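You operate a simulated robot arm through the tools that you are given. There is no shell and no other tool. Be economical: measure what you need, move in short steps, check, and stop when the job is done.

You run a simulated robot arm. Do the job below in one go: nothing can be reset, and whatever is moved stays where it is left.

TASK
Fold the carton shut, slide it under the green arm and label it.
Fine: Use the folding lever. One label, fed by the white button.

The check looks at the end state, three seconds after you hand in, the way a careful person would. Anything else that was tipped, shoved, dropped, spilled or broken makes it a failure. Flat cloth is picked up by pressing the open fingertips on it (5 to 10 N) and closing them slowly along it; thin cloth reads only 2 to 8 mm in the jaws.

THE ROBOT
A 5-joint arm with a two-finger parallel gripper on a trunk, on a base that drives. Base frame: it is fixed to the floor where the robot stands at the start and does not move with it; the origin is under the middle of the robot, x ahead of it, y to its left, z up; the surface under the hand at the start is at about z = 800. Lengths are in mm, angles in degrees, forces in N, time in s.
It reaches about 1134 mm from its shoulder. Its first joint turns from -149.0 to 149.0 degrees. Places, roughly: bench top under the green arm [900, 300, 800]; blue button [800, -900, 800]; chute lever [900, -600, 900]; dial on the white plate [1000, -900, 800]; green start button [1100, -500, 900]; inside of the carton marked Filament [800, 0, 800]; pale blue bag (19x23x9 cm) [900, 0, 800]; sealer switch [1100, -300, 900]; small spool of purple filament (14x14x5 cm) [900, 0, 800]; vacuum dial [1100, -400, 900]. Payload 1.57 kg.
Tool frame: the origin (TCP) lies between the finger pads and is the grasp point; the fingertips stand 30 mm ahead of it; z points along the fingers, y is the line along which they close. The gripper opens to 110 mm. The fingers are 24 mm wide and 12 mm thick; the gripper's body (48 by 112 mm) begins 78 mm behind the TCP.
Orientation is that of the tool frame in the base frame, as [roll, pitch, yaw] about the fixed x, y, z axes, in that order (R = Rz(yaw) Ry(pitch) Rx(roll)). With the fingers straight down and closing along the base's y, the tool's x points along the base's -x, its y along +y and its z along -z.

THE INTERFACE
- The arm moves only by the tool move_arm. Its argument "deltas" is a list that holds one entry, the list of rows, each a list of 7 numbers: the gripper command, from -1 (shut) to 1 (fully open), values between in proportion, then the shift along the tool's x, y, z in units of 300 mm (1.0 is 300 mm), then the turn, a rotation vector about the tool's x, y, z in units of 90 degrees (1.0 is 90 degrees). In form: [[[hand, tx, ty, tz, rx, ry, rz], ...]]. A call has 1 to 20 rows; each row is the pose to reach, as a shift and turn from the pose commanded when the call began, along the tool's axes at that moment. A call with a number of a shift or a turn outside -1 to 1 is refused whole. Each row takes 0.2 s and may step no farther than 50 mm and 8.6 degrees from the row before; otherwise, or with a gripper value out of range, the whole call is refused. Where a pose cannot be reached the arm comes as near as it can. A force on the tool above 40 N (or 10 N above the force at the start of the call, whichever is more), or a blocked arm, ends the call early, and 0.2 s more pass. Each finger travels about 72 mm/s and halts on what it meets, pressing with about 27 N; the grip force reading is that of the motor and also rises with nothing between the fingers. The clock runs only during rows and for 0.2 s after the last one: add rows that repeat a pose to give the fingers time. The reply holds the time, the measured pose of the TCP, the force on the tool along the base axes, the opening and the grip force, in the units named above and with some noise, with the torque about the TCP (base axes, N m) and any sound that the robot's microphone picked up.
- Cameras (640 x 400 px; columns grow to the right, rows downward): "scene" is now at [40.4, 149.1, 1710.3]; the picture's right is [-0.09, -1.00, 0.00], its down [-0.69, 0.06, -0.72] and it looks along [0.72, -0.06, -0.69] (base axes); focal length 270 px, centre (320, 200). "wrist" rides on the gripper at [70, 16, -141] in the tool frame; the picture's right is [-0.23, 0.97, 0.00], its down [-0.86, -0.20, -0.48] and it looks along [-0.47, -0.11, 0.88] (tool axes); focal length 222 px, centre (320, 200). There is no depth. A picture from a camera that has moved, and an enlarged one, comes with that camera's place and axes in the base frame and with its lens. The place of the scene camera against the robot may be out by one fixed shift of up to 18 mm in any direction.
- grab_frame(camera): a new picture of that camera. The clock stands still meanwhile.
- raise_lower(by): slides the trunk up (or, below 0, down) by that many mm; the arm and the scene camera ride with it, the base frame stays. It gives what a move gives, with no picture.
- base_move(legs): drives the robot by 1 to 6 legs, each [ahead, turn to the left] in mm and degrees, along the robot's own axes; the way and the turn of a leg run together, so that a leg with both is an arc; at most 1500 mm and 180 degrees a leg. The arm and the cameras ride along, it lands a little off, and it stops where it bumps. It gives what a move gives.
- head_to(pan, tilt): turns the head with the scene camera to pan (to the left, within 155 degrees either way) and tilt (down, from -29 to 69), counted from straight ahead of the robot. It gives what a move gives.
- enlarge(camera, box): a new picture of the part [left, top, right, bottom] of that camera's present view, enlarged. The clock stands still meanwhile.
- sign_off(): hands the job in; it is judged then, once.

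Work in short steps. Places have to be worked out from the pictures, the camera data and where the tool is seen: move nearer, look again, correct. Check each grasp and each placing, and mend what went wrong. You have 120 turns and 98 pictures in all, those below and enlarged ones among them. Open the gripper and draw the arm clear of the work before you hand the job in, unless the task says otherwise; then end with one line.

The tools are called after ">>>" as a command line: name --argument value ..., lists and objects as JSON in quotes. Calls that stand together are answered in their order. move_arm: Moves the arm, as the interface text tells. Its arguments: {"type":"object","properties":{"deltas":{"type":"array","items":{"type":"array","items":{"type":"array","items":{"type":"number"}}}}},"required":["deltas"]} The other tools are called the same way: raise_lower (by) slides the trunk up or down; base_move (legs) drives the base; head_to (pan, tilt) turns the head that bears the scene camera; grab_frame (camera) takes a picture; enlarge (camera, box) takes an enlarged picture of a part of a camera's view; sign_off () hands the job in.

At the start:

```text
t: 0.0
eef_pos: [762.8, 289.8, 999.8]
ee_rot: [-179.9, 0.0, 179.4]
contact_force: [-0.3, -0.7, 0.4]
torque: [0.01, -0.02, -0.01]
finger_gap: 110.0
grip_force: 0.2
trunk travel left (down, up): [-733.0, 237.0]
robot x, y, heading: [3.2, -1.5, -0.1]
head pan, tilt: [-5.0, 43.5]
```

scene: 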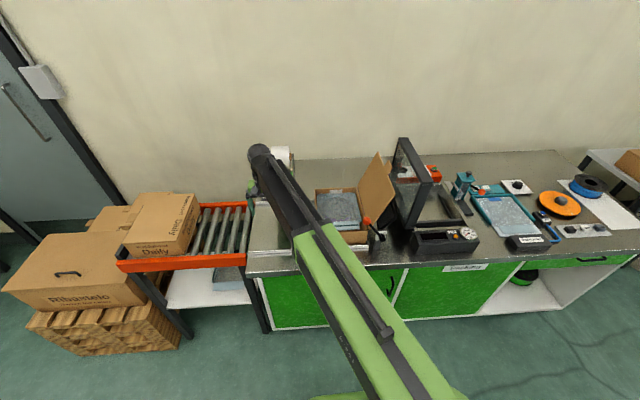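
wrist: 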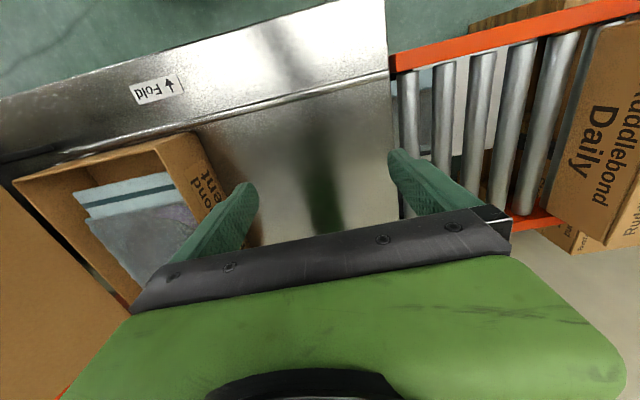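

The arm hides part of the bench; I look closer at the carton, lever and the green arm area.

>>> enlarge --camera "scene" --box '[230, 120, 410, 290]'

>>> enlarge --camera "wrist" --box '[0, 0, 400, 330]'

```text
2.35 times, centred on (320, 205) of scene
camera zoom: at [40.4, 149.1, 1710.3], right [-0.09, -1.0, 0.0], down [-0.69, 0.06, -0.72], along [0.72, -0.06, -0.69], focal length 635 px, centre (320, 188)
```

zoom: 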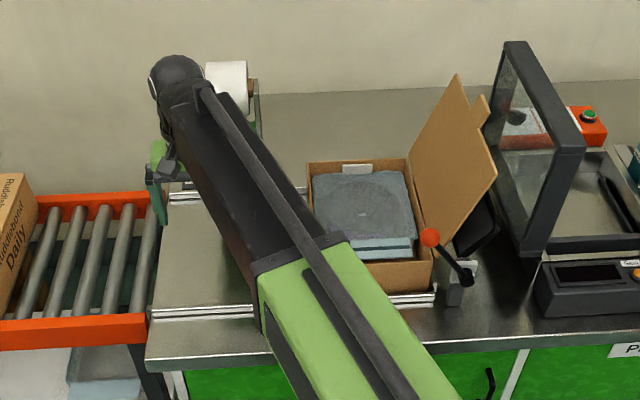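

```text
1.21 times, centred on (200, 165) of wrist
camera zoom: at [692.6, 306.5, 1140.1], right [0.24, 0.97, 0.0], down [0.85, -0.21, 0.48], along [0.47, -0.11, -0.88], focal length 269 px, centre (466, 242)
```

zoom: 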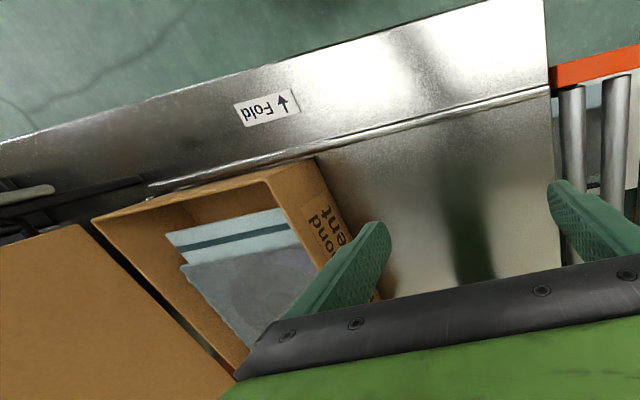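

I lift the arm, draw it back and left, so the bench under the green arm can be seen.

>>> move_arm --deltas '[[[1, 0, 0, -0.15, 0, 0, 0], [1, 0, 0, -0.3, 0, 0, 0], [1, 0, 0, -0.45, 0, 0, 0], [1, 0.06, 0.12, -0.5, 0, 0, 0], [1, 0.12, 0.24, -0.53, 0, 0, 0], [1, 0.2, 0.36, -0.55, 0, 0, 0], [1, 0.28, 0.48, -0.55, 0, 0, 0], [1, 0.36, 0.6, -0.55, 0, 0, 0], [1, 0.44, 0.72, -0.55, 0, 0, 0], [1, 0.52, 0.84, -0.55, 0, 0, 0], [1, 0.6, 0.96, -0.55, 0, 0, 0]]]'

>>> grab_frame --camera "scene"

>>> enlarge --camera "scene" --box '[230, 120, 410, 280]'

```text
t: 2.4
eef_pos: [580.1, 574.5, 999.7]
ee_rot: [179.9, 0.0, 179.4]
contact_force: [0.5, 0.1, -0.4]
torque: [0.0, 0.03, 0.01]
finger_gap: 110.0
grip_force: 0.2
out of reach, approached as far as the arm can: row 1, 2, 3, 4, 5, 6, 7, 8, 9, 10, 11
trunk travel left (down, up): [-733.0, 237.0]
robot x, y, heading: [2.4, -6.0, -0.1]
head pan, tilt: [-5.0, 43.5]
```

```text
93 pictures are left
camera scene: at [40.0, 149.6, 1710.3], right [-0.09, -1.0, 0.0], down [-0.69, 0.06, -0.73], along [0.72, -0.06, -0.69], focal length 270 px, centre (320, 200)
```

scene: 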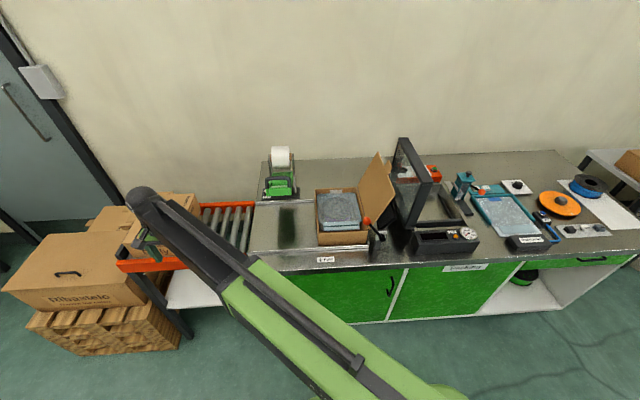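

```text
2.50 times, centred on (320, 200) of scene
camera zoom: at [40.0, 149.6, 1710.3], right [-0.09, -1.0, 0.0], down [-0.69, 0.06, -0.73], along [0.72, -0.06, -0.69], focal length 675 px, centre (320, 200)
```

zoom: 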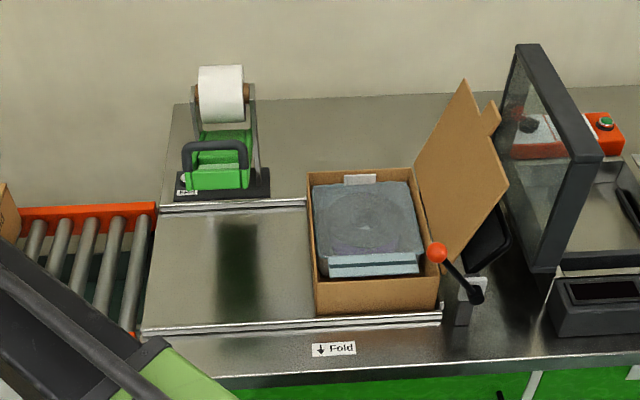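

Now the labeller and the fold lever in detail.

>>> enlarge --camera "scene" --box '[255, 140, 310, 205]'

>>> enlarge --camera "scene" --box '[310, 195, 410, 275]'

```text
6.15 times, centred on (282, 172) of scene
camera zoom: at [40.0, 149.6, 1710.3], right [-0.09, -1.0, 0.0], down [-0.69, 0.06, -0.73], along [0.72, -0.06, -0.69], focal length 1662 px, centre (551, 369)
```

zoom: 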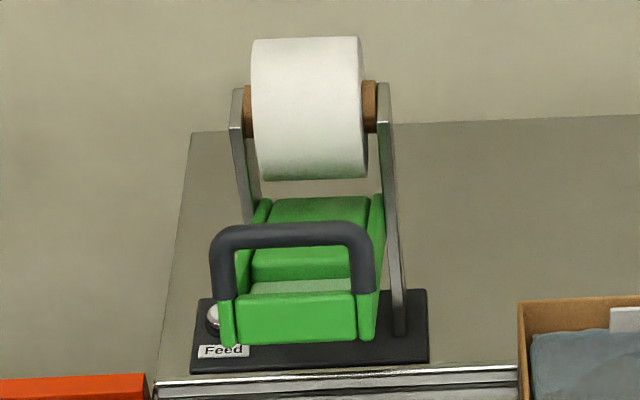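

```text
5.00 times, centred on (360, 235) of scene
camera zoom: at [40.0, 149.6, 1710.3], right [-0.09, -1.0, 0.0], down [-0.69, 0.06, -0.73], along [0.72, -0.06, -0.69], focal length 1350 px, centre (120, 25)
```

zoom: 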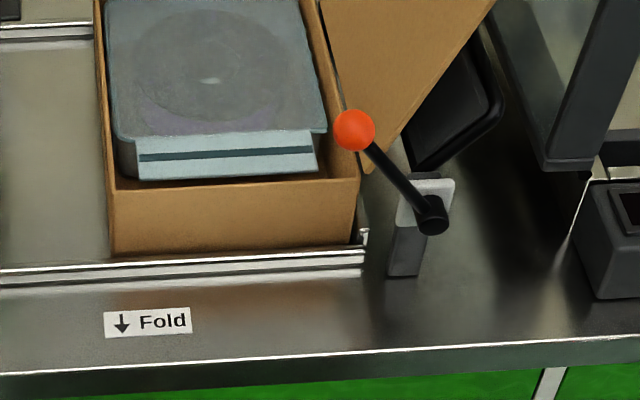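

The knob looks to be near (650,-65,1010) on an x-axis hub near (660,-140,893). I raise the trunk so the hand can pass over, then swing it back toward the knob.

>>> raise_lower --by 200

>>> move_arm --deltas '[[[1, 0, -0.15, 0, 0, 0, 0], [1, 0, -0.3, 0, 0, 0, 0], [1, 0, -0.45, 0, 0, 0, 0], [1, 0, -0.6, 0, 0, 0, 0], [1, 0, -0.75, 0, 0, 0, 0], [1, 0, -0.9, 0, 0, 0, 0.09], [1, 0, -1.0, 0, 0, 0, 0.18]]]'

>>> move_arm --deltas '[[[1, 0, 0, 0, 0, 0, 0.09], [1, 0, 0, 0, 0, 0, 0.18], [1, 0, 0, 0, 0, 0, 0.27], [1, 0, 0, 0, 0, 0, 0.36], [1, 0, 0, 0, 0, 0, 0.45], [1, 0, 0, 0, 0, 0, 0.54], [1, 0, 0, 0, 0, 0, 0.63], [1, 0, 0, 0, 0, 0, 0.72], [1, 0, 0, 0, 0, 0, 0.81]]]'

```text
t: 4.6
eef_pos: [581.9, 574.3, 1199.1]
ee_rot: [180.0, 0.0, 179.3]
contact_force: [0.1, -0.8, 0.6]
torque: [0.02, 0.01, 0.03]
finger_gap: 109.9
grip_force: 0.0
trunk travel left (down, up): [-933.0, 37.0]
robot x, y, heading: [-1.4, -0.7, 0.1]
head pan, tilt: [-5.0, 43.5]
```

```text
t: 6.2
eef_pos: [577.9, 273.2, 1199.7]
ee_rot: [-180.0, 0.0, 163.1]
contact_force: [0.3, -1.2, 0.6]
torque: [0.01, -0.01, -0.02]
finger_gap: 109.8
grip_force: 0.0
trunk travel left (down, up): [-933.0, 37.0]
robot x, y, heading: [1.9, -1.6, -0.1]
head pan, tilt: [-5.0, 43.5]
```

```text
t: 8.2
eef_pos: [579.0, 273.2, 1199.9]
ee_rot: [-179.9, 0.1, 90.1]
contact_force: [0.3, -0.2, 0.6]
torque: [-0.02, -0.02, 0.0]
finger_gap: 109.8
grip_force: 0.1
trunk travel left (down, up): [-933.0, 37.0]
robot x, y, heading: [-4.3, 0.3, 0.1]
head pan, tilt: [-5.0, 43.5]
```

Tool now closes along x. I move sideways toward the knob and look with the wrist camera.

>>> move_arm --deltas '[[[1, -0.15, 0, 0, 0, 0, 0], [1, -0.3, 0, 0, 0, 0, 0], [1, -0.45, 0, 0, 0, 0, 0], [1, -0.6, 0, 0, 0, 0, 0], [1, -0.75, 0, 0, 0, 0, 0], [1, -0.9, 0, 0, 0, 0, 0], [1, -1.0, 0, 0, 0, 0, 0]]]'

>>> grab_frame --camera "wrist"

>>> grab_frame --camera "scene"

```text
t: 9.8
eef_pos: [577.7, -25.2, 1200.3]
ee_rot: [-180.0, 0.1, 90.3]
contact_force: [0.4, -0.9, 0.4]
torque: [0.01, 0.03, -0.04]
finger_gap: 109.9
grip_force: 0.0
trunk travel left (down, up): [-933.0, 37.0]
robot x, y, heading: [0.5, -2.0, 0.3]
head pan, tilt: [-5.0, 43.5]
```

```text
89 pictures are left
camera wrist: at [593.6, 43.8, 1340.1], right [0.98, -0.22, 0.0], down [-0.19, -0.86, 0.48], along [-0.11, -0.47, -0.88], focal length 222 px, centre (320, 200)
```

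wrist: 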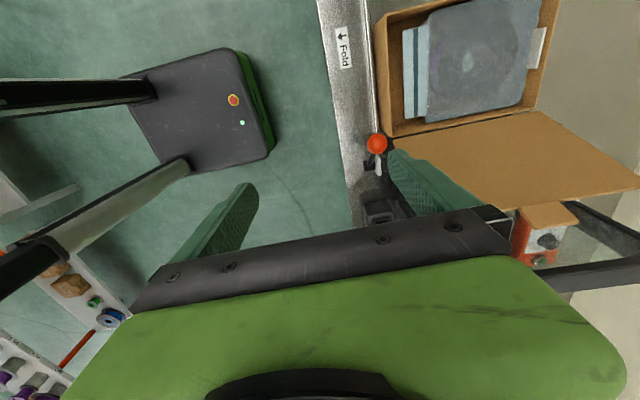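

```text
88 pictures are left
camera scene: at [40.3, 148.5, 1910.4], right [-0.09, -1.0, 0.0], down [-0.69, 0.06, -0.72], along [0.72, -0.06, -0.69], focal length 270 px, centre (320, 200)
```

scene: 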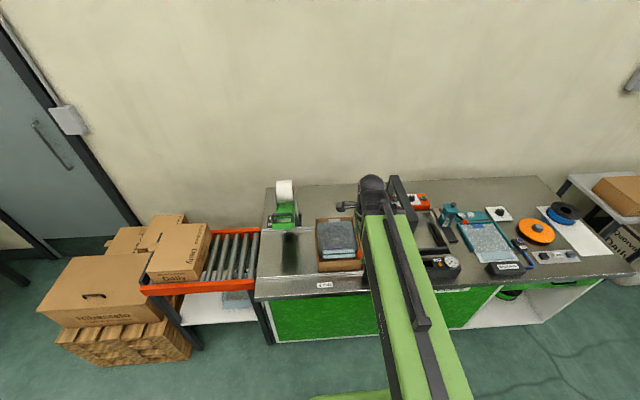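

Knob by the two views: about (657,-60,1005). I enlarge the wrist view to see the lever and paddle.

>>> enlarge --camera "wrist" --box '[320, 90, 480, 230]'

```text
2.86 times, centred on (400, 160) of wrist
camera zoom: at [593.6, 43.8, 1340.1], right [0.98, -0.22, 0.0], down [-0.19, -0.86, 0.48], along [-0.11, -0.47, -0.88], focal length 635 px, centre (91, 314)
```

zoom: 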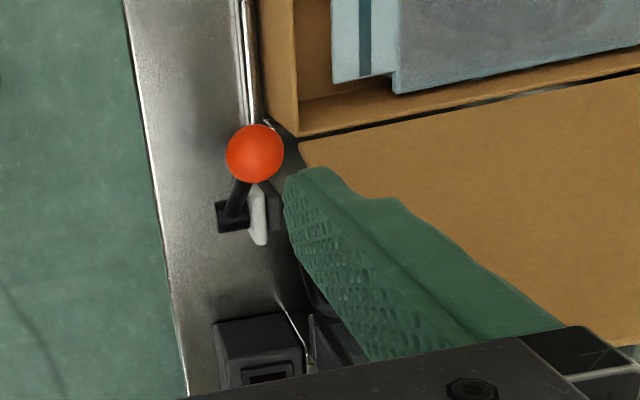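

I set the hand to ~60 mm, place it above the knob and lower in two stages.

>>> move_arm --deltas '[[[0.09, -0.06, 0.13, 0, 0, 0, 0], [0.09, -0.117, 0.265, 0, 0, 0, 0], [0.09, -0.117, 0.265, 0.15, 0, 0, 0], [0.09, -0.117, 0.265, 0.3, 0, 0, 0], [0.09, -0.117, 0.265, 0.38, 0, 0, 0]]]'

>>> enlarge --camera "wrist" --box '[160, 60, 480, 260]'

>>> enlarge --camera "scene" --box '[290, 160, 450, 290]'

```text
t: 11.0
eef_pos: [658.1, -57.7, 1200.2]
ee_rot: [179.9, 0.0, 90.3]
contact_force: [-1.0, -0.8, 0.0]
torque: [-0.04, -0.01, -0.03]
finger_gap: 59.7
grip_force: 0.0
out of reach, approached as far as the arm can: row 1, 2, 3, 4, 5
trunk travel left (down, up): [-933.0, 37.0]
robot x, y, heading: [-0.1, -1.2, 0.2]
head pan, tilt: [-5.0, 43.5]
```

```text
2.00 times, centred on (320, 160) of wrist
camera zoom: at [673.8, 11.1, 1340.2], right [0.98, -0.22, 0.0], down [-0.19, -0.86, 0.48], along [-0.11, -0.47, -0.88], focal length 444 px, centre (320, 280)
```

zoom: 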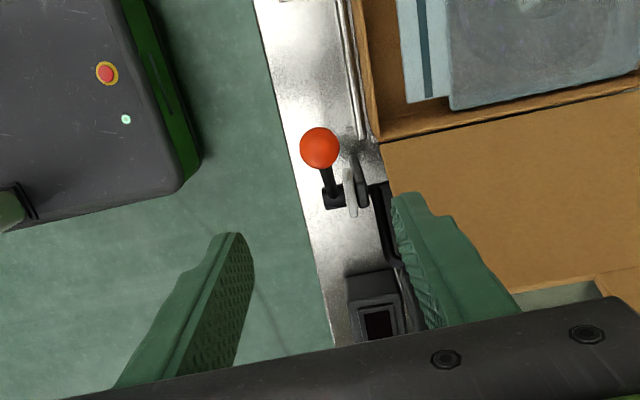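

```text
3.08 times, centred on (370, 225) of scene
camera zoom: at [40.1, 149.1, 1910.3], right [-0.09, -1.0, 0.0], down [-0.69, 0.06, -0.73], along [0.72, -0.06, -0.69], focal length 831 px, centre (166, 123)
```

zoom: 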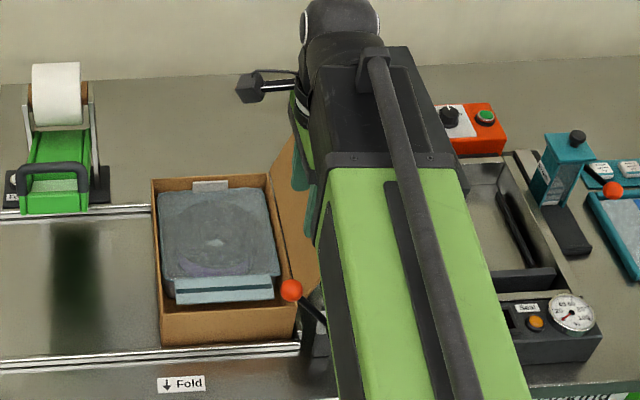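

The arm holds its height with the tool upright, so height comes from the trunk. The knob is at about (656,-59,1005) right below the fingers; I lower the trunk in stages.

>>> raise_lower --by -130

>>> grab_frame --camera "wrist"

>>> enlarge --camera "scene" --box '[290, 140, 450, 270]'

```text
t: 12.6
eef_pos: [657.6, -58.6, 1070.4]
ee_rot: [-180.0, 0.0, 90.3]
contact_force: [-0.2, -1.4, 0.1]
torque: [-0.02, 0.03, -0.01]
finger_gap: 59.8
grip_force: 0.1
trunk travel left (down, up): [-803.0, 167.0]
robot x, y, heading: [0.5, 2.4, 0.0]
head pan, tilt: [-5.0, 43.5]
```

```text
84 pictures are left
camera wrist: at [674.0, 11.1, 1210.1], right [0.98, -0.22, 0.0], down [-0.19, -0.86, 0.48], along [-0.11, -0.47, -0.88], focal length 222 px, centre (320, 200)
```

wrist: 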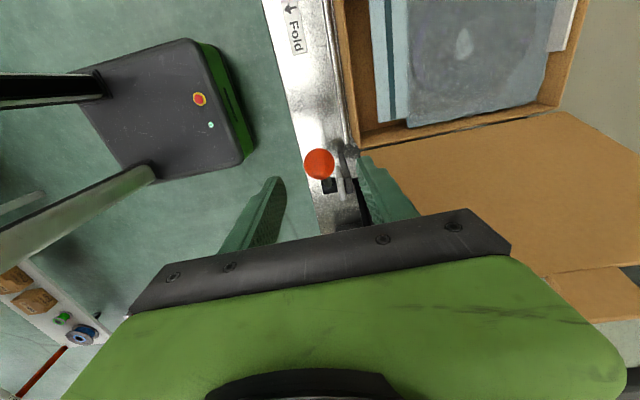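

```text
3.08 times, centred on (370, 205) of scene
camera zoom: at [40.3, 149.0, 1780.4], right [-0.09, -1.0, 0.0], down [-0.69, 0.06, -0.72], along [0.72, -0.06, -0.69], focal length 831 px, centre (166, 185)
```

zoom: 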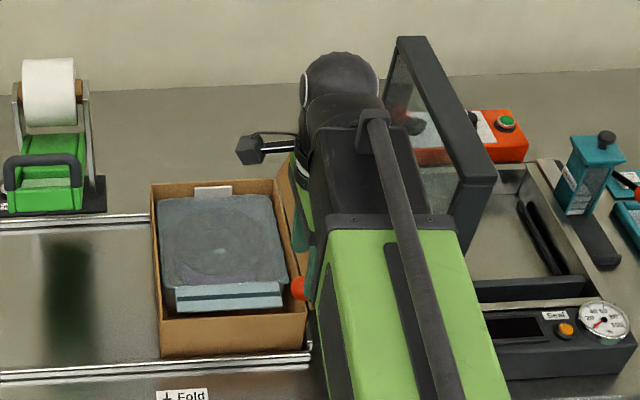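

The two heights give the knob at (657,-61,999). Lower 70 and close gently.

>>> raise_lower --by -70

>>> move_arm --deltas '[[[-0.2, 0, 0, 0, 0, 0, 0], [-0.45, 0, 0, 0, 0, 0, 0], [-0.6, 0, 0, 0, 0, 0, 0], [-0.6, 0, 0, 0, 0, 0, 0]]]'

>>> grab_frame --camera "wrist"

```text
t: 13.6
eef_pos: [659.7, -57.4, 999.7]
ee_rot: [180.0, 0.0, 90.3]
contact_force: [-0.4, 0.5, 0.2]
torque: [-0.05, 0.0, 0.02]
finger_gap: 60.1
grip_force: 0.1
trunk travel left (down, up): [-733.0, 237.0]
robot x, y, heading: [-0.6, -3.4, -0.0]
head pan, tilt: [-5.0, 43.5]
```

```text
t: 14.6
eef_pos: [658.3, -57.4, 1000.2]
ee_rot: [-179.9, 0.0, 90.3]
contact_force: [-3.9, -0.9, -1.7]
torque: [0.05, -0.01, -0.01]
finger_gap: 29.4
grip_force: 38.6
trunk travel left (down, up): [-733.0, 237.0]
robot x, y, heading: [0.2, -1.8, -0.2]
head pan, tilt: [-5.0, 43.5]
```

```text
82 pictures are left
camera wrist: at [673.7, 11.1, 1140.2], right [0.98, -0.22, 0.0], down [-0.19, -0.86, 0.48], along [-0.11, -0.47, -0.88], focal length 222 px, centre (320, 200)
```

wrist: 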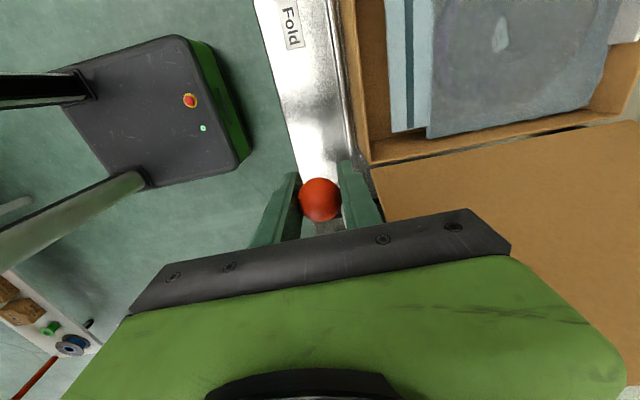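

The knob is held (gap 29 mm). I shift it left 12 mm as a first test of the motion.

>>> move_arm --deltas '[[[-0.6, 0.02, 0, 0, 0, 0, 0], [-0.6, 0.04, 0, 0, 0, 0, 0]]]'

>>> raise_lower --by -10

```text
t: 15.2
eef_pos: [658.6, -49.1, 999.4]
ee_rot: [-179.9, 0.0, 90.2]
contact_force: [-7.8, -19.0, -17.1]
torque: [-0.23, -0.07, -0.05]
finger_gap: 29.4
grip_force: 38.8
trunk travel left (down, up): [-733.0, 237.0]
robot x, y, heading: [0.8, -2.9, 0.2]
head pan, tilt: [-5.0, 43.5]
```

```text
t: 15.8
eef_pos: [656.4, -43.2, 990.8]
ee_rot: [179.9, -0.2, 90.5]
contact_force: [4.6, 18.9, 15.3]
torque: [0.24, 0.04, 0.03]
finger_gap: 29.3
grip_force: 39.5
trunk travel left (down, up): [-723.0, 247.0]
robot x, y, heading: [2.3, 1.8, 0.0]
head pan, tilt: [-5.0, 43.5]
```

The lever follows the arc. I continue in small left/down alternations.

>>> move_arm --deltas '[[[-0.6, 0.018, 0, 0, 0, 0, 0], [-0.6, 0.035, 0, 0, 0, 0, 0]]]'

>>> raise_lower --by -13

>>> move_arm --deltas '[[[-0.6, 0.018, 0, 0, 0, 0, 0], [-0.6, 0.035, 0, 0, 0, 0, 0]]]'

>>> raise_lower --by -15

>>> grab_frame --camera "scene"

>>> grab_frame --camera "wrist"

```text
t: 16.4
eef_pos: [659.2, -39.9, 988.8]
ee_rot: [-179.9, 0.2, 90.2]
contact_force: [0.6, -20.4, -14.8]
torque: [-0.25, 0.02, -0.01]
finger_gap: 29.0
grip_force: 38.6
trunk travel left (down, up): [-723.0, 247.0]
robot x, y, heading: [-2.4, -0.6, -0.1]
head pan, tilt: [-5.0, 43.5]
```

```text
t: 17.0
eef_pos: [657.0, -33.0, 977.0]
ee_rot: [180.0, -0.2, 90.5]
contact_force: [11.4, 20.0, 11.8]
torque: [0.32, 0.09, 0.12]
finger_gap: 29.3
grip_force: 39.2
trunk travel left (down, up): [-710.0, 260.0]
robot x, y, heading: [-2.6, 0.3, 0.1]
head pan, tilt: [-5.0, 43.5]
```

```text
t: 17.6
eef_pos: [658.2, -29.4, 976.8]
ee_rot: [-179.7, 0.1, 90.2]
contact_force: [-4.6, -21.2, -13.8]
torque: [0.04, -0.12, 0.0]
finger_gap: 29.9
grip_force: 39.5
trunk travel left (down, up): [-710.0, 260.0]
robot x, y, heading: [-0.4, -2.4, 0.1]
head pan, tilt: [-5.0, 43.5]
```

```text
t: 18.2
eef_pos: [659.2, -19.8, 961.8]
ee_rot: [180.0, -0.2, 90.6]
contact_force: [1.3, 20.7, 8.6]
torque: [0.32, 0.02, 0.0]
finger_gap: 29.1
grip_force: 39.3
trunk travel left (down, up): [-695.0, 275.0]
robot x, y, heading: [-0.6, -0.6, 0.2]
head pan, tilt: [-5.0, 43.5]
```

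```text
81 pictures are left
camera scene: at [39.7, 151.7, 1672.0], right [-0.09, -1.0, 0.0], down [-0.69, 0.06, -0.73], along [0.72, -0.06, -0.69], focal length 270 px, centre (320, 200)
```

scene: 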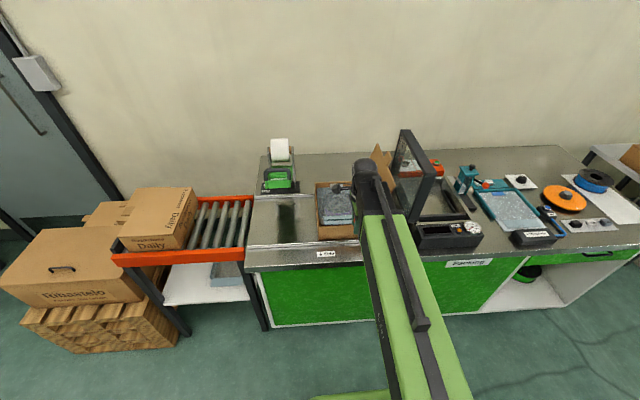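

```text
80 pictures are left
camera wrist: at [674.0, 48.3, 1102.6], right [0.98, -0.22, 0.0], down [-0.19, -0.86, 0.47], along [-0.1, -0.46, -0.88], focal length 222 px, centre (320, 200)
```

wrist: 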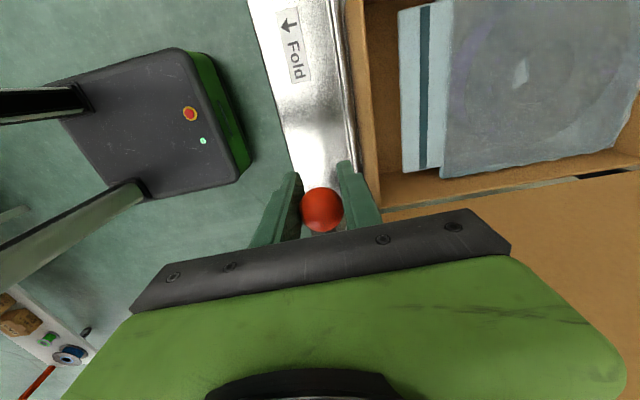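

The lid is near upright; the hand's body might graze its near edge as it swings over. I tilt the hand back toward the robot (15°) about the knob.

>>> move_arm --deltas '[[[-0.6, 0, 0, 0, -0.05, 0, 0], [-0.6, 0, 0, 0, -0.1, 0, 0], [-0.6, 0, 0, 0, -0.15, 0, 0], [-0.6, 0, 0, 0, -0.2, 0, 0]]]'

>>> grab_frame --camera "wrist"

```text
t: 19.3
eef_pos: [662.9, -27.9, 972.0]
ee_rot: [161.9, 0.3, 90.2]
contact_force: [16.6, -8.5, -3.0]
torque: [-0.01, 0.01, -0.03]
finger_gap: 29.3
grip_force: 39.0
out of reach, approached as far as the arm can: row 2, 3, 4
trunk travel left (down, up): [-695.0, 275.0]
robot x, y, heading: [1.2, -1.9, -0.1]
head pan, tilt: [-5.0, 43.5]
stopped in row 4: the force on the tool passed its limit at 41 N (the readings are from after the stop); the commanded pose is now the measured one
```

```text
79 pictures are left
camera wrist: at [633.8, 42.2, 1110.6], right [0.93, -0.22, 0.3], down [-0.34, -0.85, 0.4], along [0.17, -0.47, -0.87], focal length 222 px, centre (320, 200)
```

wrist: 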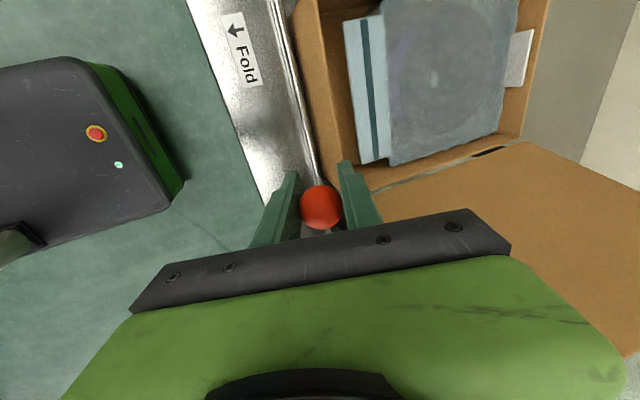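

Still held, tilted 18°. Continue down the arc.

>>> move_arm --deltas '[[[-0.6, 0.015, -0.005, 0, 0, 0, 0], [-0.6, 0.03, -0.01, 0, 0, 0, 0]]]'

>>> raise_lower --by -16

>>> move_arm --deltas '[[[-0.6, 0.012, 0, 0, 0, 0, 0], [-0.6, 0.025, 0, 0, 0, 0, 0]]]'

>>> raise_lower --by -16

>>> grab_frame --camera "wrist"

>>> enlarge --camera "scene" --box '[290, 120, 450, 250]'

```text
t: 20.1
eef_pos: [660.8, -19.8, 973.4]
ee_rot: [161.6, 0.4, 90.0]
contact_force: [17.0, -8.3, -0.4]
torque: [-0.27, -0.08, -0.07]
finger_gap: 29.1
grip_force: 38.8
trunk travel left (down, up): [-695.0, 275.0]
robot x, y, heading: [2.7, -0.2, -0.1]
head pan, tilt: [-5.0, 43.5]
stopped in row 2: the force on the tool passed its limit at 40 N (the readings are from after the stop); the commanded pose is now the measured one
```

```text
t: 20.6
eef_pos: [662.5, -13.9, 961.0]
ee_rot: [161.3, -0.2, 90.4]
contact_force: [6.4, 7.9, -1.8]
torque: [0.77, -0.14, 0.3]
finger_gap: 29.0
grip_force: 38.9
trunk travel left (down, up): [-682.0, 288.0]
robot x, y, heading: [-1.3, 1.1, -0.0]
head pan, tilt: [-5.0, 43.5]
stopped: the force on the tool passed its limit at 44 N (the readings are from after the stop); the commanded pose is now the measured one
```

```text
t: 21.2
eef_pos: [661.1, -10.5, 960.2]
ee_rot: [161.4, 0.2, 90.2]
contact_force: [5.6, -24.1, -7.8]
torque: [0.08, 0.08, 0.01]
finger_gap: 29.6
grip_force: 39.2
trunk travel left (down, up): [-682.0, 288.0]
robot x, y, heading: [0.2, 0.2, -0.3]
head pan, tilt: [-5.0, 43.5]
```

```text
t: 21.8
eef_pos: [662.6, -2.9, 944.8]
ee_rot: [161.4, -0.3, 90.4]
contact_force: [17.0, 20.5, 6.6]
torque: [0.22, 0.08, 0.38]
finger_gap: 29.2
grip_force: 39.1
trunk travel left (down, up): [-666.0, 304.0]
robot x, y, heading: [-1.6, 0.1, -0.2]
head pan, tilt: [-5.0, 43.5]
```

```text
78 pictures are left
camera wrist: at [631.4, 65.2, 1083.0], right [0.92, -0.22, 0.31], down [-0.33, -0.86, 0.39], along [0.18, -0.46, -0.87], focal length 222 px, centre (320, 200)
```

wrist: 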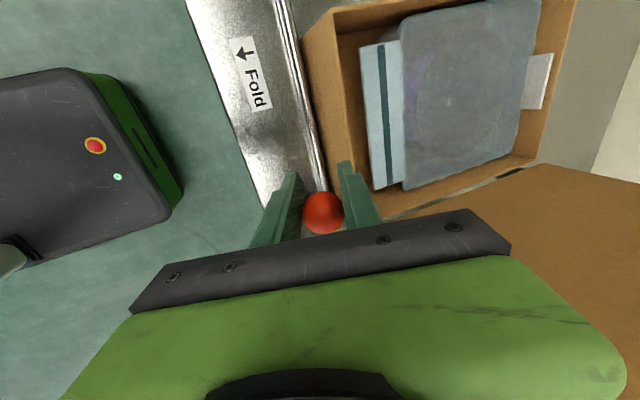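

```text
3.08 times, centred on (370, 185) of scene
camera zoom: at [42.3, 151.5, 1642.9], right [-0.09, -1.0, 0.0], down [-0.69, 0.06, -0.72], along [0.72, -0.06, -0.69], focal length 831 px, centre (166, 246)
```

zoom: 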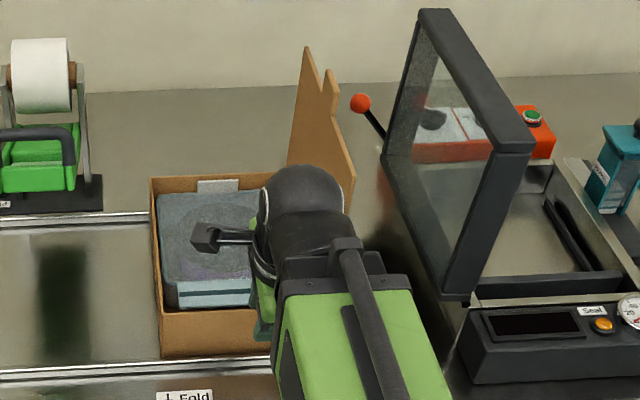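

Lid is nearly upright and the hand stays clear of it. I keep going, now mostly downward.

>>> move_arm --deltas '[[[-0.6, 0.01, 0, 0, 0, 0, 0], [-0.6, 0.01, 0, 0, 0, 0, 0]]]'

>>> raise_lower --by -16

>>> raise_lower --by -14

>>> grab_frame --camera "wrist"

>>> enlarge --camera "scene" --box '[290, 120, 450, 250]'

```text
t: 22.4
eef_pos: [661.7, -3.3, 943.5]
ee_rot: [161.4, 0.1, 90.3]
contact_force: [16.7, 13.2, -0.4]
torque: [0.63, 0.21, 0.39]
finger_gap: 29.2
grip_force: 38.5
trunk travel left (down, up): [-666.0, 304.0]
robot x, y, heading: [0.8, -2.0, 0.1]
head pan, tilt: [-5.0, 43.5]
```

```text
t: 23.1
eef_pos: [663.6, -2.7, 927.5]
ee_rot: [161.3, 0.0, 90.4]
contact_force: [22.2, 14.8, 4.5]
torque: [-0.07, 0.17, 0.23]
finger_gap: 29.3
grip_force: 39.0
trunk travel left (down, up): [-650.0, 320.0]
robot x, y, heading: [-1.2, -3.2, 0.2]
head pan, tilt: [-5.0, 43.5]
```

```text
t: 23.7
eef_pos: [664.4, -3.2, 912.3]
ee_rot: [161.3, 0.0, 90.4]
contact_force: [25.6, 12.3, 1.9]
torque: [-0.02, 0.23, 0.18]
finger_gap: 29.2
grip_force: 39.0
trunk travel left (down, up): [-636.0, 334.0]
robot x, y, heading: [0.4, -0.3, 0.3]
head pan, tilt: [-5.0, 43.5]
```

```text
76 pictures are left
camera wrist: at [632.6, 66.0, 1051.9], right [0.92, -0.22, 0.31], down [-0.34, -0.86, 0.39], along [0.18, -0.47, -0.87], focal length 222 px, centre (320, 200)
```

wrist: 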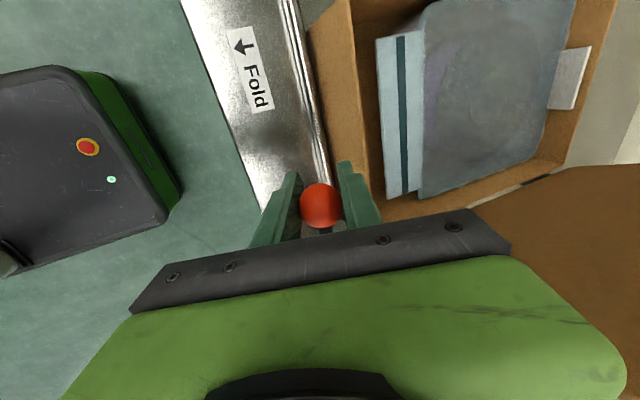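

```text
3.08 times, centred on (370, 185) of scene
camera zoom: at [43.5, 150.5, 1612.8], right [-0.09, -1.0, 0.0], down [-0.69, 0.06, -0.72], along [0.72, -0.06, -0.69], focal length 831 px, centre (166, 246)
```

zoom: 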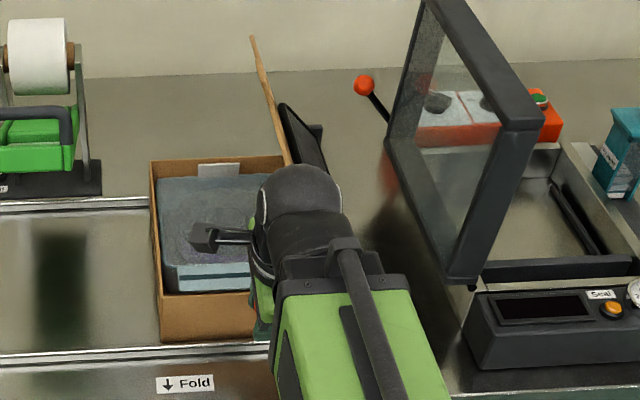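

Lid is past upright. I relieve the x force a little and continue down.

>>> move_arm --deltas '[[[-0.6, -0.005, -0.02, 0, 0, 0, 0], [-0.6, -0.005, -0.02, 0, 0, 0, 0]]]'

>>> raise_lower --by -15

>>> raise_lower --by -12

>>> grab_frame --camera "wrist"

>>> enlarge --camera "scene" --box '[290, 120, 450, 250]'

```text
t: 24.0
eef_pos: [663.2, -3.6, 915.6]
ee_rot: [160.8, -0.1, 90.6]
contact_force: [13.1, 5.0, -2.1]
torque: [0.4, -0.1, 0.24]
finger_gap: 29.0
grip_force: 38.7
trunk travel left (down, up): [-636.0, 334.0]
robot x, y, heading: [1.6, -1.0, 0.1]
head pan, tilt: [-5.0, 43.5]
stopped in row 1: the force on the tool passed its limit at 46 N (the readings are from after the stop); the commanded pose is now the measured one
```

```text
t: 24.6
eef_pos: [663.0, -4.3, 900.9]
ee_rot: [161.1, 0.0, 90.3]
contact_force: [12.5, 0.9, 0.4]
torque: [0.04, 0.23, 0.05]
finger_gap: 32.9
grip_force: 6.0
trunk travel left (down, up): [-621.0, 349.0]
robot x, y, heading: [3.3, 0.0, 0.1]
head pan, tilt: [-5.0, 43.5]
```

```text
t: 25.2
eef_pos: [662.8, -4.1, 888.2]
ee_rot: [160.9, 0.0, 90.5]
contact_force: [12.6, -1.3, 0.4]
torque: [0.09, 0.24, 0.01]
finger_gap: 32.3
grip_force: 5.6
trunk travel left (down, up): [-609.0, 361.0]
robot x, y, heading: [1.1, -1.0, 0.2]
head pan, tilt: [-5.0, 43.5]
```

```text
74 pictures are left
camera wrist: at [630.5, 64.7, 1025.9], right [0.92, -0.22, 0.32], down [-0.34, -0.86, 0.39], along [0.19, -0.46, -0.87], focal length 222 px, centre (320, 200)
```

wrist: 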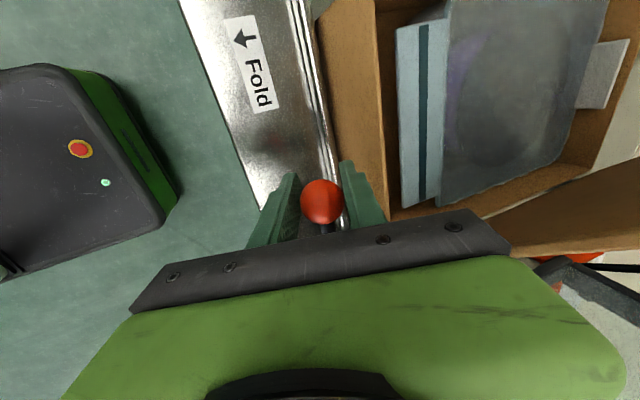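

```text
3.08 times, centred on (370, 185) of scene
camera zoom: at [42.2, 149.0, 1586.1], right [-0.09, -1.0, 0.0], down [-0.69, 0.06, -0.72], along [0.72, -0.06, -0.69], focal length 831 px, centre (166, 246)
```

zoom: 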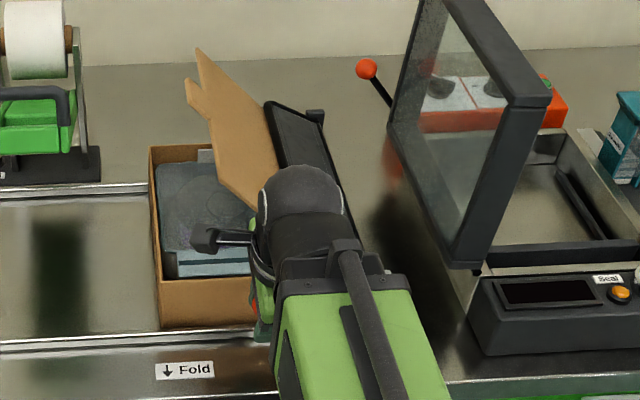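

Lid is well over. Regrip firmly and keep lowering along the returning arc.

>>> move_arm --deltas '[[[-0.6, -0.003, 0, 0, 0, 0, 0], [-0.6, -0.006, 0, 0, 0, 0, 0]]]'

>>> raise_lower --by -14

>>> move_arm --deltas '[[[-0.6, -0.007, 0, 0, 0, 0, 0], [-0.6, -0.012, 0, 0, 0, 0, 0]]]'

>>> raise_lower --by -14

>>> grab_frame --camera "wrist"

>>> enlarge --camera "scene" --box '[290, 120, 450, 250]'

```text
t: 25.9
eef_pos: [661.4, -6.0, 887.9]
ee_rot: [161.0, 0.0, 90.3]
contact_force: [10.2, 3.7, 2.4]
torque: [-0.06, 0.21, 0.01]
finger_gap: 32.1
grip_force: 5.0
trunk travel left (down, up): [-609.0, 361.0]
robot x, y, heading: [-0.7, -1.9, 0.3]
head pan, tilt: [-5.0, 43.5]
```

```text
t: 26.5
eef_pos: [662.2, -7.4, 874.4]
ee_rot: [161.0, -0.1, 90.4]
contact_force: [11.2, -1.8, 0.7]
torque: [0.09, 0.15, -0.03]
finger_gap: 31.5
grip_force: 5.6
trunk travel left (down, up): [-595.0, 375.0]
robot x, y, heading: [-1.3, -3.7, -0.0]
head pan, tilt: [-5.0, 43.5]
```

```text
t: 27.1
eef_pos: [661.4, -11.0, 874.8]
ee_rot: [160.9, 0.0, 90.4]
contact_force: [10.5, 3.0, 1.8]
torque: [-0.06, 0.16, 0.0]
finger_gap: 30.7
grip_force: 5.3
trunk travel left (down, up): [-595.0, 375.0]
robot x, y, heading: [-1.3, -0.5, 0.1]
head pan, tilt: [-5.0, 43.5]
```

```text
t: 27.7
eef_pos: [661.8, -11.3, 859.7]
ee_rot: [161.0, 0.0, 90.4]
contact_force: [10.6, -1.4, 1.3]
torque: [0.14, 0.14, 0.01]
finger_gap: 31.1
grip_force: 5.3
trunk travel left (down, up): [-581.0, 389.0]
robot x, y, heading: [-0.0, 0.8, 0.1]
head pan, tilt: [-5.0, 43.5]
```

```text
72 pictures are left
camera wrist: at [630.5, 58.2, 998.1], right [0.92, -0.22, 0.32], down [-0.34, -0.86, 0.39], along [0.19, -0.46, -0.87], focal length 222 px, centre (320, 200)
```

wrist: 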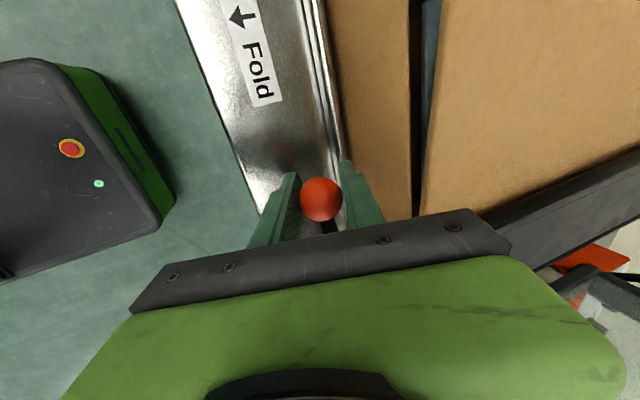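

```text
3.08 times, centred on (370, 185) of scene
camera zoom: at [41.8, 148.9, 1558.2], right [-0.09, -1.0, 0.0], down [-0.69, 0.06, -0.72], along [0.72, -0.06, -0.69], focal length 831 px, centre (166, 246)
```

zoom: 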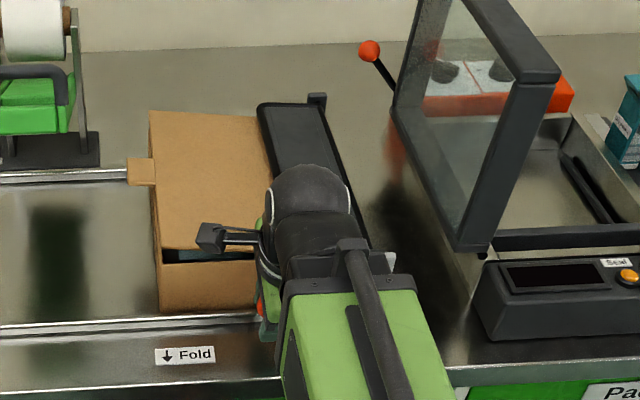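

Lid is nearly over, the paddle follows. Continue pressing down.

>>> move_arm --deltas '[[[-0.6, -0.01, 0, 0, 0, 0, 0], [-0.6, -0.02, 0, 0, 0, 0, 0]]]'

>>> raise_lower --by -12

>>> move_arm --deltas '[[[-0.6, -0.01, 0, 0, 0, 0, 0], [-0.6, -0.02, 0, 0, 0, 0, 0]]]'

>>> raise_lower --by -10

>>> grab_frame --camera "wrist"

>>> enlarge --camera "scene" --box '[290, 120, 450, 250]'

```text
t: 28.3
eef_pos: [662.3, -15.6, 861.6]
ee_rot: [161.1, -0.1, 90.5]
contact_force: [6.4, 10.1, -0.7]
torque: [-0.18, 0.01, -0.13]
finger_gap: 29.6
grip_force: 23.4
trunk travel left (down, up): [-581.0, 389.0]
robot x, y, heading: [-1.7, -3.3, -0.0]
head pan, tilt: [-5.0, 43.5]
```

```text
t: 28.9
eef_pos: [662.9, -18.0, 848.5]
ee_rot: [161.1, 0.0, 90.5]
contact_force: [12.1, -3.1, 3.4]
torque: [0.05, 0.29, -0.12]
finger_gap: 33.8
grip_force: 6.5
trunk travel left (down, up): [-569.0, 401.0]
robot x, y, heading: [4.8, -0.1, 0.0]
head pan, tilt: [-5.0, 43.5]
```

```text
t: 29.5
eef_pos: [663.1, -22.4, 847.6]
ee_rot: [161.1, 0.0, 90.5]
contact_force: [11.4, 4.6, 4.2]
torque: [-0.05, 0.25, -0.07]
finger_gap: 33.4
grip_force: 6.7
trunk travel left (down, up): [-569.0, 401.0]
robot x, y, heading: [0.7, -2.0, 0.1]
head pan, tilt: [-5.0, 43.5]
```

```text
t: 30.1
eef_pos: [662.9, -23.0, 839.3]
ee_rot: [161.1, -0.1, 90.4]
contact_force: [14.1, -1.5, 15.3]
torque: [0.01, 0.09, -0.26]
finger_gap: 39.3
grip_force: 9.7
trunk travel left (down, up): [-559.0, 411.0]
robot x, y, heading: [-1.6, -2.5, 0.3]
head pan, tilt: [-5.0, 43.5]
```

```text
70 pictures are left
camera wrist: at [631.5, 45.7, 976.6], right [0.92, -0.22, 0.32], down [-0.34, -0.86, 0.39], along [0.19, -0.46, -0.87], focal length 222 px, centre (320, 200)
```

wrist: 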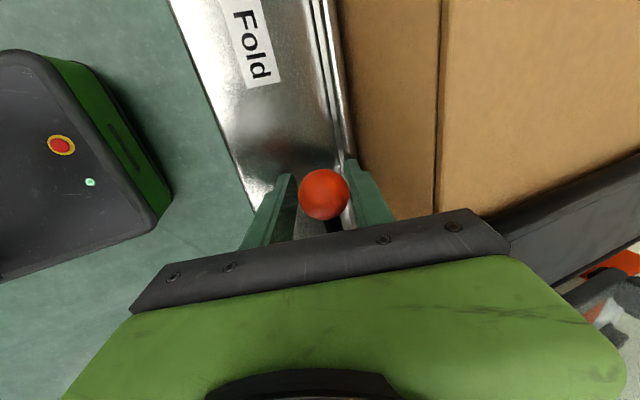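

```text
3.08 times, centred on (370, 185) of scene
camera zoom: at [40.8, 149.0, 1536.3], right [-0.09, -1.0, 0.0], down [-0.69, 0.06, -0.72], along [0.72, -0.06, -0.69], focal length 831 px, centre (166, 246)
```

zoom: 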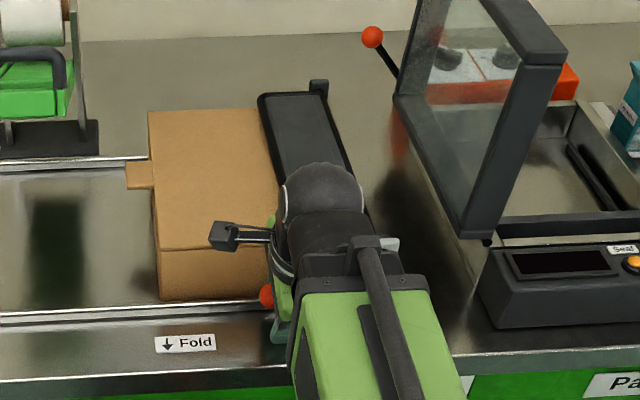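

Lid looks down; the finger is meeting the rail, so I release, rise above the knob, and check whether it stays.

>>> move_arm --deltas '[[[0.0, 0, 0, 0, 0, 0, 0], [0.0, 0, 0, 0, 0, 0, 0], [0.0, 0, 0, 0, 0, 0, 0]]]'

>>> raise_lower --by 90

>>> grab_frame --camera "wrist"

>>> enlarge --camera "scene" --box '[290, 130, 450, 260]'

```text
t: 30.9
eef_pos: [662.4, -23.1, 839.0]
ee_rot: [161.0, 0.0, 90.4]
contact_force: [13.7, -3.6, 18.4]
torque: [-0.07, 0.02, 0.06]
finger_gap: 43.3
grip_force: 0.1
trunk travel left (down, up): [-559.0, 411.0]
robot x, y, heading: [-0.3, -2.8, -0.1]
head pan, tilt: [-5.0, 43.5]
```

```text
t: 32.1
eef_pos: [662.6, -23.2, 927.4]
ee_rot: [161.1, -0.1, 90.4]
contact_force: [2.1, 0.6, 2.6]
torque: [-0.09, 0.13, 0.02]
finger_gap: 58.1
grip_force: 1.7
trunk travel left (down, up): [-649.0, 321.0]
robot x, y, heading: [-1.8, -3.0, 0.1]
head pan, tilt: [-5.0, 43.5]
```

```text
68 pictures are left
camera wrist: at [631.2, 46.3, 1066.6], right [0.92, -0.22, 0.32], down [-0.34, -0.86, 0.39], along [0.19, -0.46, -0.87], focal length 222 px, centre (320, 200)
```

wrist: 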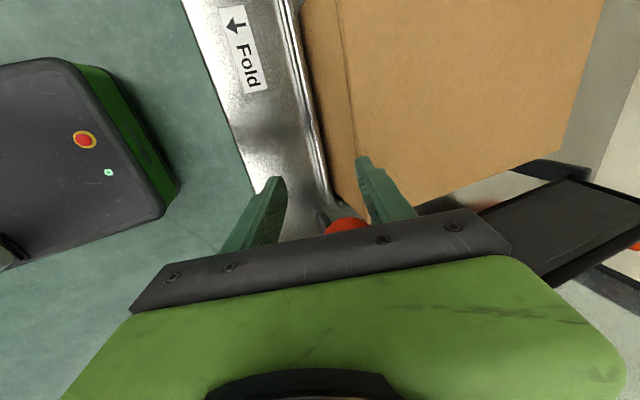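

```text
3.08 times, centred on (370, 195) of scene
camera zoom: at [40.8, 149.2, 1626.3], right [-0.09, -1.0, 0.0], down [-0.69, 0.06, -0.72], along [0.72, -0.06, -0.69], focal length 831 px, centre (166, 215)
```

zoom: 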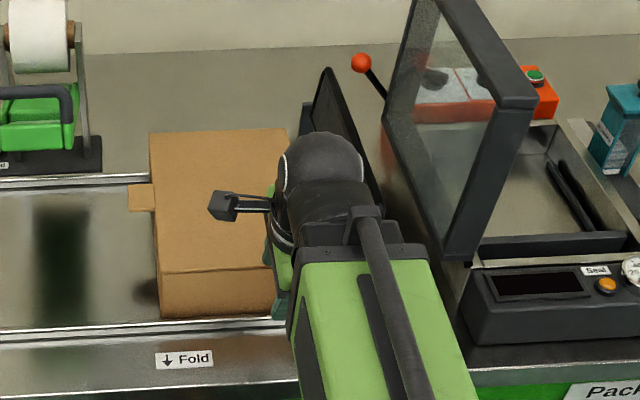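

The lever springs back while the lid stays shut. I move the hand left clear of the knob, then up, and look.

>>> move_arm --deltas '[[[0.3, 0.0, -0.05, 0, 0, 0, 0], [0.3, 0.1, -0.1, 0, 0, 0, 0], [0.3, 0.2, -0.15, 0, 0, 0, 0], [0.3, 0.3, -0.2, 0, 0, 0, 0]]]'

>>> raise_lower --by 150

>>> grab_frame --camera "wrist"

>>> enlarge --camera "scene" --box '[240, 140, 420, 280]'

```text
t: 33.1
eef_pos: [647.2, 72.3, 928.7]
ee_rot: [161.3, 0.0, 90.4]
contact_force: [0.0, 0.5, 0.6]
torque: [-0.01, 0.02, 0.04]
finger_gap: 71.6
grip_force: 0.0
out of reach, approached as far as the arm can: row 1, 2, 3, 4
trunk travel left (down, up): [-649.0, 321.0]
robot x, y, heading: [-4.0, 0.2, -0.2]
head pan, tilt: [-5.0, 43.5]
```

```text
t: 34.9
eef_pos: [646.1, 70.2, 1078.5]
ee_rot: [161.1, 0.0, 90.4]
contact_force: [0.1, 0.7, 0.4]
torque: [0.0, 0.04, -0.02]
finger_gap: 71.7
grip_force: 0.1
trunk travel left (down, up): [-799.0, 171.0]
robot x, y, heading: [-1.0, -4.8, -0.1]
head pan, tilt: [-5.0, 43.5]
```

```text
66 pictures are left
camera wrist: at [615.1, 139.7, 1216.4], right [0.92, -0.22, 0.31], down [-0.34, -0.86, 0.39], along [0.18, -0.46, -0.87], focal length 222 px, centre (320, 200)
```

wrist: 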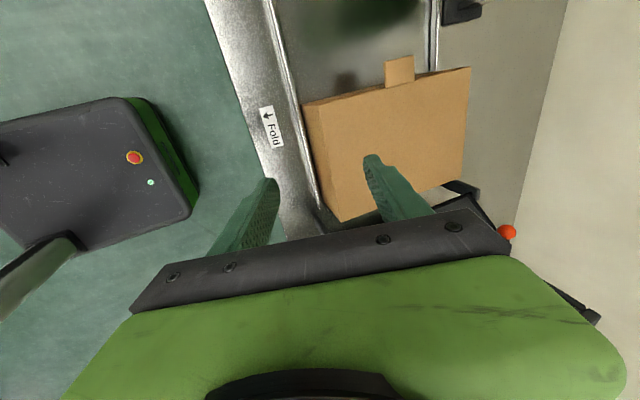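

```text
2.86 times, centred on (330, 210) of scene
camera zoom: at [40.7, 149.2, 1776.2], right [-0.09, -1.0, 0.0], down [-0.69, 0.06, -0.72], along [0.72, -0.06, -0.69], focal length 771 px, centre (291, 171)
```

zoom: 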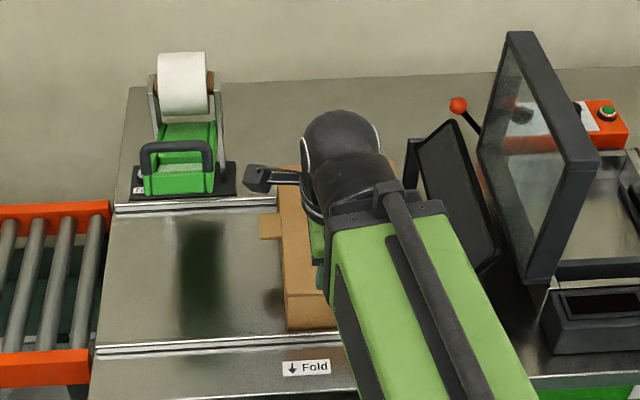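

The lid is shut with its tab pointing left, and the paddle rests back on the right. I raise, straighten the hand and look down at the gap between carton and paddle.

>>> raise_lower --by 150

>>> move_arm --deltas '[[[-1, 0, 0, 0, 0.07, 0, 0], [-1, 0, 0, 0, 0.14, 0, 0], [-1, 0, 0, 0, 0.21, 0, 0]]]'

>>> move_arm --deltas '[[[-1, 0, 0.15, 0, 0, 0, 0], [-1, 0, 0.3, 0, 0, 0, 0], [-1, -0.05, 0.45, 0, 0, 0, 0], [-1, -0.1, 0.6, 0, 0, 0, 0]]]'

>>> grab_frame --camera "wrist"

```text
t: 36.6
eef_pos: [646.4, 70.2, 1228.7]
ee_rot: [161.1, -0.1, 90.4]
contact_force: [1.0, -0.2, -0.9]
torque: [0.0, 0.0, -0.02]
finger_gap: 71.3
grip_force: 0.1
trunk travel left (down, up): [-949.0, 21.0]
robot x, y, heading: [0.0, -2.4, 0.2]
head pan, tilt: [-5.0, 43.5]
```

```text
t: 37.4
eef_pos: [646.2, 70.9, 1215.6]
ee_rot: [-179.8, 0.0, 90.4]
contact_force: [0.8, 0.2, 0.2]
torque: [0.0, 0.0, -0.02]
finger_gap: 0.0
grip_force: 21.1
out of reach, approached as far as the arm can: row 1, 2, 3
trunk travel left (down, up): [-949.0, 21.0]
robot x, y, heading: [2.6, -2.6, 0.3]
head pan, tilt: [-5.0, 43.5]
```

```text
t: 38.4
eef_pos: [827.2, 45.6, 1214.7]
ee_rot: [-179.9, 0.0, 90.4]
contact_force: [0.1, 0.3, -0.1]
torque: [0.03, -0.01, 0.0]
finger_gap: 0.0
grip_force: 21.1
trunk travel left (down, up): [-949.0, 21.0]
robot x, y, heading: [-0.1, -1.2, 0.2]
head pan, tilt: [-5.0, 43.5]
```

```text
64 pictures are left
camera wrist: at [842.1, 113.5, 1355.7], right [0.98, -0.22, 0.0], down [-0.19, -0.86, 0.48], along [-0.11, -0.47, -0.88], focal length 222 px, centre (320, 200)
```

wrist: 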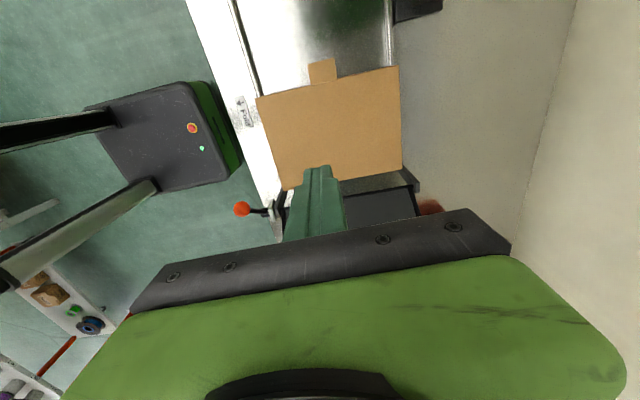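

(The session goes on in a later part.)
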